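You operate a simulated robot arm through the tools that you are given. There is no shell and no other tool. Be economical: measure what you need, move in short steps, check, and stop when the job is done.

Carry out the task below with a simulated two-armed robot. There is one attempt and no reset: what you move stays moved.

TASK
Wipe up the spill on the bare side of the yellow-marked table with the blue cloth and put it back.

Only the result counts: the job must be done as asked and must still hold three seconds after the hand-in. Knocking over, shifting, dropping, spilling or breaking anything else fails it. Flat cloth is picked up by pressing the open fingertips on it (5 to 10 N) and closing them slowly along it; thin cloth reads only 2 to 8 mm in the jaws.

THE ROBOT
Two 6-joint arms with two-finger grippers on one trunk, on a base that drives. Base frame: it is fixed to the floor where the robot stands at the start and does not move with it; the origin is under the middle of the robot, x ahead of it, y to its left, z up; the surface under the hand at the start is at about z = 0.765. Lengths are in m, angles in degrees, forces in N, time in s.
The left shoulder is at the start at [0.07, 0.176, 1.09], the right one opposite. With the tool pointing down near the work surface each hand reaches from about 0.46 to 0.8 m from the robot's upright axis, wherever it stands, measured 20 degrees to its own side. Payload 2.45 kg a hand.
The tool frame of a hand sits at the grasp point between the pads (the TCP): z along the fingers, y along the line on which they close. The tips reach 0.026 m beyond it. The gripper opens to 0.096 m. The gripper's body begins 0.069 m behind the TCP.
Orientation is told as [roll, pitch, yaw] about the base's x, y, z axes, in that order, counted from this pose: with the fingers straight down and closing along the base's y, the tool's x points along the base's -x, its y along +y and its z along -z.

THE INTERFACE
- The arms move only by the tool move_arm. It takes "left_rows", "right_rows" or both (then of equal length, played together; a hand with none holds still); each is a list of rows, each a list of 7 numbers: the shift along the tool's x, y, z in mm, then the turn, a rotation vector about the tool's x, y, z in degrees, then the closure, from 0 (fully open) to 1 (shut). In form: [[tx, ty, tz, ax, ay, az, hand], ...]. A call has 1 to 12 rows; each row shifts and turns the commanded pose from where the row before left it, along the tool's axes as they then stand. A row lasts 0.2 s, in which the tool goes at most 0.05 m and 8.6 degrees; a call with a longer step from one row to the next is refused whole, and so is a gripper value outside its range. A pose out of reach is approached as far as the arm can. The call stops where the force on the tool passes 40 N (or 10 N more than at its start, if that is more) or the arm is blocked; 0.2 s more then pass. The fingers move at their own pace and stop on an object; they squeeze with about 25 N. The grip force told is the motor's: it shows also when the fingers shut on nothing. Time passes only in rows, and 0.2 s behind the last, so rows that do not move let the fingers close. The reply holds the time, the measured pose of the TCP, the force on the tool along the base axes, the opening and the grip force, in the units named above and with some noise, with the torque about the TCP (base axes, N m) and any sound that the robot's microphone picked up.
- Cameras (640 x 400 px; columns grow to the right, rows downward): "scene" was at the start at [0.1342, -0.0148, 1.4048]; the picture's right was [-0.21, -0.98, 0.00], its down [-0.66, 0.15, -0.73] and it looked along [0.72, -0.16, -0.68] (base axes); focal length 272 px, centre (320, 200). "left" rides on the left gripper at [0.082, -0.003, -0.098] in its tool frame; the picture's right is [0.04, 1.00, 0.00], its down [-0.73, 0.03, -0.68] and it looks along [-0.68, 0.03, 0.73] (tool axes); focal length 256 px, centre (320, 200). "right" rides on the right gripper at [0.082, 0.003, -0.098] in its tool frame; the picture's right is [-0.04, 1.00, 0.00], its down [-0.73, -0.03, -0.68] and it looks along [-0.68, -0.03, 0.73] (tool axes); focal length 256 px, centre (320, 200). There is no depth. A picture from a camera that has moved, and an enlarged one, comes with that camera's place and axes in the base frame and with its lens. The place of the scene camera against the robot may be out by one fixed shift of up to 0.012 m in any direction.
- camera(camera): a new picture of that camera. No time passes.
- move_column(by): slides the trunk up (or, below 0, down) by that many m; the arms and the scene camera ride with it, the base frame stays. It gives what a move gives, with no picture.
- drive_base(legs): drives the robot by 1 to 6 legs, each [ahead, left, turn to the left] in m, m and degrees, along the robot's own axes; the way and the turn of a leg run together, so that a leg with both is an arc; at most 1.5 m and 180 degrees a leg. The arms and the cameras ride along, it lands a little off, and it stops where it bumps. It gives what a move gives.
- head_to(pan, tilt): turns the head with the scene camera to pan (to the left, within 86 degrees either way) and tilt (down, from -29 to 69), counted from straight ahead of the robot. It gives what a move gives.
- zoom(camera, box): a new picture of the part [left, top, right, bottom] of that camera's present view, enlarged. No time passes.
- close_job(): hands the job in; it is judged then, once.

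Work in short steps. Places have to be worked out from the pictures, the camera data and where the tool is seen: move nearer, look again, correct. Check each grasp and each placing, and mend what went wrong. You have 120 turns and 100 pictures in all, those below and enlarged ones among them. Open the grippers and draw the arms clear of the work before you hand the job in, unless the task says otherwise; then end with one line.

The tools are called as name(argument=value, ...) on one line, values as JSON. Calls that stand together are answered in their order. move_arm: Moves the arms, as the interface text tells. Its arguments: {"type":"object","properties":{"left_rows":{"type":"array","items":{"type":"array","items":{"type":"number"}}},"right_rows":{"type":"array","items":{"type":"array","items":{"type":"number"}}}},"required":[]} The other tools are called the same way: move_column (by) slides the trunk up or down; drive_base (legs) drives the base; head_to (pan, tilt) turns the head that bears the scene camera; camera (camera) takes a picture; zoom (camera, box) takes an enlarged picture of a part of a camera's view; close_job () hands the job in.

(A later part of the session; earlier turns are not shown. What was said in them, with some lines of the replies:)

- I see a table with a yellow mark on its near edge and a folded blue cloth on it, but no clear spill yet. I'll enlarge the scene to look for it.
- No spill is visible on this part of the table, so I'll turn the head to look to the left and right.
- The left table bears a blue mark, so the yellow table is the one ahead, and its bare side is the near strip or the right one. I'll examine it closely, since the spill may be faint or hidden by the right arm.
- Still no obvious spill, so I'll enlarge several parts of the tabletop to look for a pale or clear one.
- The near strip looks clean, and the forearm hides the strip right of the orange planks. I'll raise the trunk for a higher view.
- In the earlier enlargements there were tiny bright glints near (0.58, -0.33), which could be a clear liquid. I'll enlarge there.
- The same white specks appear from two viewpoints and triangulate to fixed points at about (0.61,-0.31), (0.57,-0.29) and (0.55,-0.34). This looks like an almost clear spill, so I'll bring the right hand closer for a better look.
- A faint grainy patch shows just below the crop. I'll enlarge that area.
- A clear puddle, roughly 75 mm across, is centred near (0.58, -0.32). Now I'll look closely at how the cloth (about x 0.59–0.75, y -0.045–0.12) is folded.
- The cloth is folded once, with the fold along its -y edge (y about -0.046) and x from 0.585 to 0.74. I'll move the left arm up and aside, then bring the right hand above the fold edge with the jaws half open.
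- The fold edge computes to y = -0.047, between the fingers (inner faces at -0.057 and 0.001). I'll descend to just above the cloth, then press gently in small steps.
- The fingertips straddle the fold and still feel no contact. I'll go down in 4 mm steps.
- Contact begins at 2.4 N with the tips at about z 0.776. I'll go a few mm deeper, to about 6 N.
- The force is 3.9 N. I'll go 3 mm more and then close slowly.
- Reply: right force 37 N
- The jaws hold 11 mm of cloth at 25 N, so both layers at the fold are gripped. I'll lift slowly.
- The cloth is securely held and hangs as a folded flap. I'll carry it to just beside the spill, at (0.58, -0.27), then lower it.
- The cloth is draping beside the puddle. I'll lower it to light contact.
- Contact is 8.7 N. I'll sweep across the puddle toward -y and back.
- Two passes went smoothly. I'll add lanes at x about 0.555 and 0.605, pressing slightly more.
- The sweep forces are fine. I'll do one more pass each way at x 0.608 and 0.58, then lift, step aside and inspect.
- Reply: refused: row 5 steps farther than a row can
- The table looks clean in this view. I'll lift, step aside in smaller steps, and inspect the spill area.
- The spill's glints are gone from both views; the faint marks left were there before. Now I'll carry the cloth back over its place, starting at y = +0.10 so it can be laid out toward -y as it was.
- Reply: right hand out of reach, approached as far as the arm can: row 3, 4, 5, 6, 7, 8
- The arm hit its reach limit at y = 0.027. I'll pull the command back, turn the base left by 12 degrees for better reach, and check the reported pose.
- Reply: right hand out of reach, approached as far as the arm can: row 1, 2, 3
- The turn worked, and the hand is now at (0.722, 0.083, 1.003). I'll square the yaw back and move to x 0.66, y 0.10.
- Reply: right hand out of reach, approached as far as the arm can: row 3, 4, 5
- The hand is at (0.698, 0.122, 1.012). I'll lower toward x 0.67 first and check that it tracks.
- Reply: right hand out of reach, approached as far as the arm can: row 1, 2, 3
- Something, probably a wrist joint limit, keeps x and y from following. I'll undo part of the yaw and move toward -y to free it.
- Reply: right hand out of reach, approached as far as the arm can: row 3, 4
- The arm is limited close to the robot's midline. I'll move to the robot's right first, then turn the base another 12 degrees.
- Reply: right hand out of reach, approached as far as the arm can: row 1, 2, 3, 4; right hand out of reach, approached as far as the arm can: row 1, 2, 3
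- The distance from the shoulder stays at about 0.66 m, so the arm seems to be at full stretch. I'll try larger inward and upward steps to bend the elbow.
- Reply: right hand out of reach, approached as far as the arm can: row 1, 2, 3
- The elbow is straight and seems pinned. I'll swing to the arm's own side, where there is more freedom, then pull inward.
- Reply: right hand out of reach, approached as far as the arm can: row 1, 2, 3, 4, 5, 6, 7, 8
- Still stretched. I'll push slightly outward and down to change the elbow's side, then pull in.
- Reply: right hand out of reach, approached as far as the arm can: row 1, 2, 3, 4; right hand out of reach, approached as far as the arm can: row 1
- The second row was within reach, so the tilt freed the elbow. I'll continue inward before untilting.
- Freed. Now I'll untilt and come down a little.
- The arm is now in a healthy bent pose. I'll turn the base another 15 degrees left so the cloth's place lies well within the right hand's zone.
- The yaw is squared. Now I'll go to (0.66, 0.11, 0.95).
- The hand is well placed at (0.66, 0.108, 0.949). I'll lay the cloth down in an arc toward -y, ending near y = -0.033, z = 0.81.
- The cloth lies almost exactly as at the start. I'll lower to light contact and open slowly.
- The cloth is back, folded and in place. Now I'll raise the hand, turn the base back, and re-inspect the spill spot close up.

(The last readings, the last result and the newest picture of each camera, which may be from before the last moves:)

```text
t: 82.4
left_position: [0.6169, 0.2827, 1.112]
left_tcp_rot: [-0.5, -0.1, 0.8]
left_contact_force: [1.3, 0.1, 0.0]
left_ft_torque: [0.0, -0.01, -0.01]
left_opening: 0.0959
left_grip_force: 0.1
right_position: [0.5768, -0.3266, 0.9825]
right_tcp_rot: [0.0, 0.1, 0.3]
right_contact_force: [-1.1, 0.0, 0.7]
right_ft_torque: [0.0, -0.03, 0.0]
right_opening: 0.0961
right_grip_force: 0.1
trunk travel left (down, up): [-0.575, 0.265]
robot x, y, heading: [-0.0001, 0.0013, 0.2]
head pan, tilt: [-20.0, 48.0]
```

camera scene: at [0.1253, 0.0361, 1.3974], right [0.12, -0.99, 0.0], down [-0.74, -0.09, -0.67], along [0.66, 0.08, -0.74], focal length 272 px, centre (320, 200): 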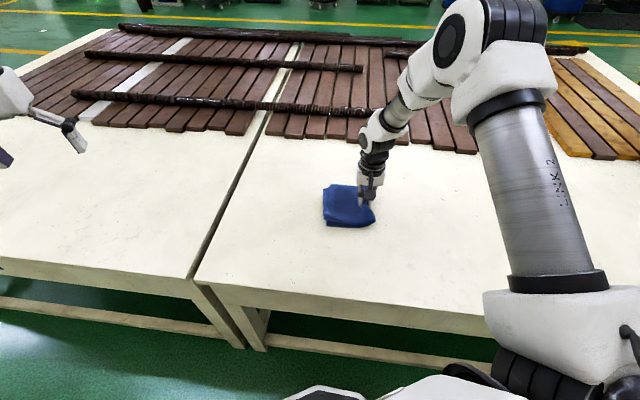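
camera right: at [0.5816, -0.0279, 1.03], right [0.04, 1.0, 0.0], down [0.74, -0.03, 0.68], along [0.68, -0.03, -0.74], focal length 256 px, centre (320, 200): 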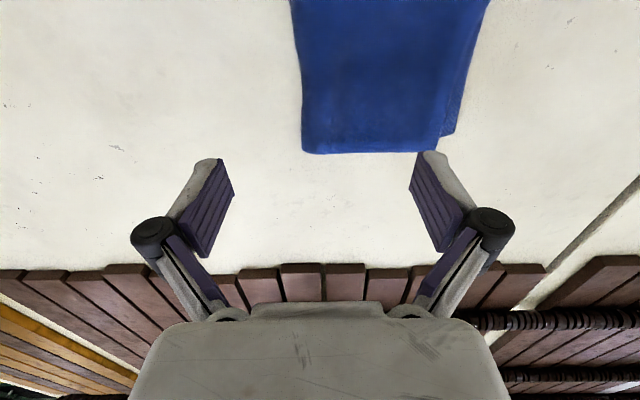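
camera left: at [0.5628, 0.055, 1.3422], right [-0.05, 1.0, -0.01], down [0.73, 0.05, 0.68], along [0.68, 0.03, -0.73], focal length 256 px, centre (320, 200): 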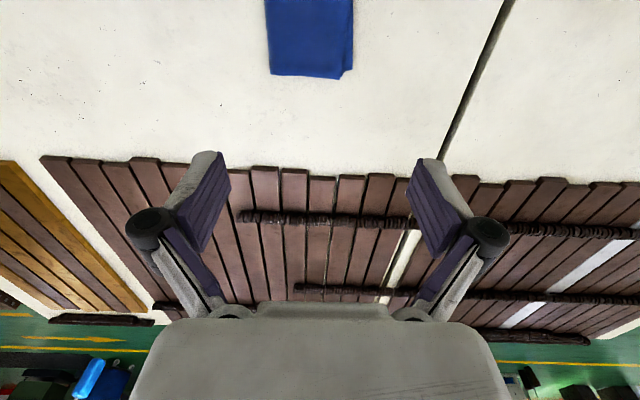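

Now I'll move to the earlier inspection pose (0.477, -0.308, 0.868).

move_arm(right_rows=[[20, 4, 23, 0, 0, 0, 0], [20, 4, 23, 0, 0, 0, 0], [20, 4, 23, 0, 0, 0, 0], [20, 4, 23, 0, 0, 0, 0], [20, 3, 23, 0, 0, 0, 0], [0, 0, 0, 0, 0, 0, 0]])

zoom(camera="right", box=[220, 160, 430, 300])

camera(camera="right")

camera(camera="scene")

```text
t: 83.8
left_position: [0.617, 0.2824, 1.1111]
left_tcp_rot: [-0.6, 0.0, 0.8]
left_contact_force: [-0.1, -0.4, -0.3]
left_ft_torque: [0.0, 0.02, -0.01]
left_opening: 0.0959
left_grip_force: 0.2
right_position: [0.4762, -0.3064, 0.8672]
right_tcp_rot: [0.0, 0.0, 0.2]
right_contact_force: [0.4, 0.5, -0.1]
right_ft_torque: [0.02, 0.0, 0.02]
right_opening: 0.096
right_grip_force: 0.1
trunk travel left (down, up): [-0.575, 0.265]
robot x, y, heading: [-0.0014, -0.0038, 0.1]
head pan, tilt: [-20.0, 48.0]
```

```text
2.86 times, centred on (325, 230) of right
camera zoom: at [0.3963, -0.3043, 0.9652], right [0.04, 1.0, 0.0], down [0.74, -0.03, 0.68], along [0.68, -0.02, -0.74], focal length 731 px, centre (306, 114)
```

zoom: 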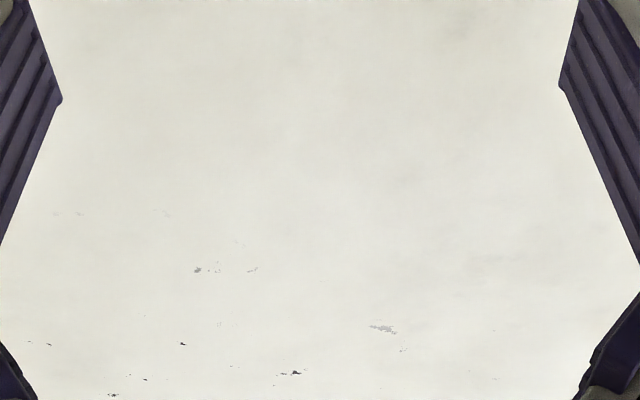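

```text
43 pictures are left
camera right: at [0.3963, -0.3043, 0.9652], right [0.04, 1.0, 0.0], down [0.74, -0.03, 0.68], along [0.68, -0.02, -0.74], focal length 256 px, centre (320, 200)
```

right: 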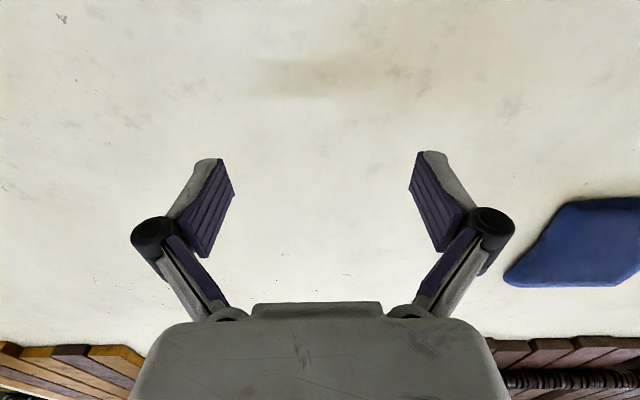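

```text
42 pictures are left
camera scene: at [0.1272, -0.0232, 1.3973], right [-0.34, -0.94, 0.0], down [-0.7, 0.25, -0.67], along [0.63, -0.23, -0.74], focal length 272 px, centre (320, 200)
```

scene: 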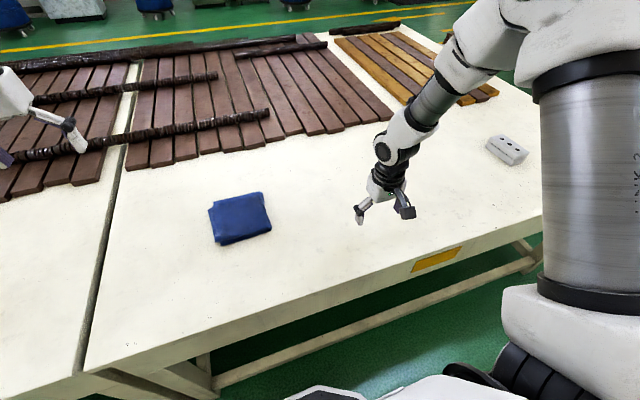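

The puddle is gone from the same view, the cloth lies folded in its place, and nothing else moved. I'll raise the right hand clear.

move_arm(right_rows=[[0, 0, -30, 0, 0, 0, 0], [0, 0, -40, 0, 0, 0, 0], [5, -10, -40, 0, 0, 0, 0], [0, 0, 0, 0, 0, 0, 0]])

```text
t: 84.8
left_position: [0.6167, 0.2833, 1.111]
left_tcp_rot: [-0.6, 0.0, 0.7]
left_contact_force: [0.5, 0.2, 0.7]
left_ft_torque: [-0.01, 0.01, -0.01]
left_opening: 0.096
left_grip_force: 0.0
right_position: [0.4735, -0.3186, 0.978]
right_tcp_rot: [0.0, 0.3, 0.3]
right_contact_force: [-0.8, -0.4, 0.1]
right_ft_torque: [-0.01, 0.02, -0.01]
right_opening: 0.0962
right_grip_force: 0.1
trunk travel left (down, up): [-0.575, 0.265]
robot x, y, heading: [-0.0013, 0.0007, 0.4]
head pan, tilt: [-20.0, 48.0]
```

Both grippers are open and clear of the table, so I'm handing the job in.

close_job()

```text
The job is handed in.
```

I wiped up the clear spill on the bare side of the yellow-marked table and put the blue cloth back, folded, within about 1 cm of where it lay; a last close look showed the spot clean.
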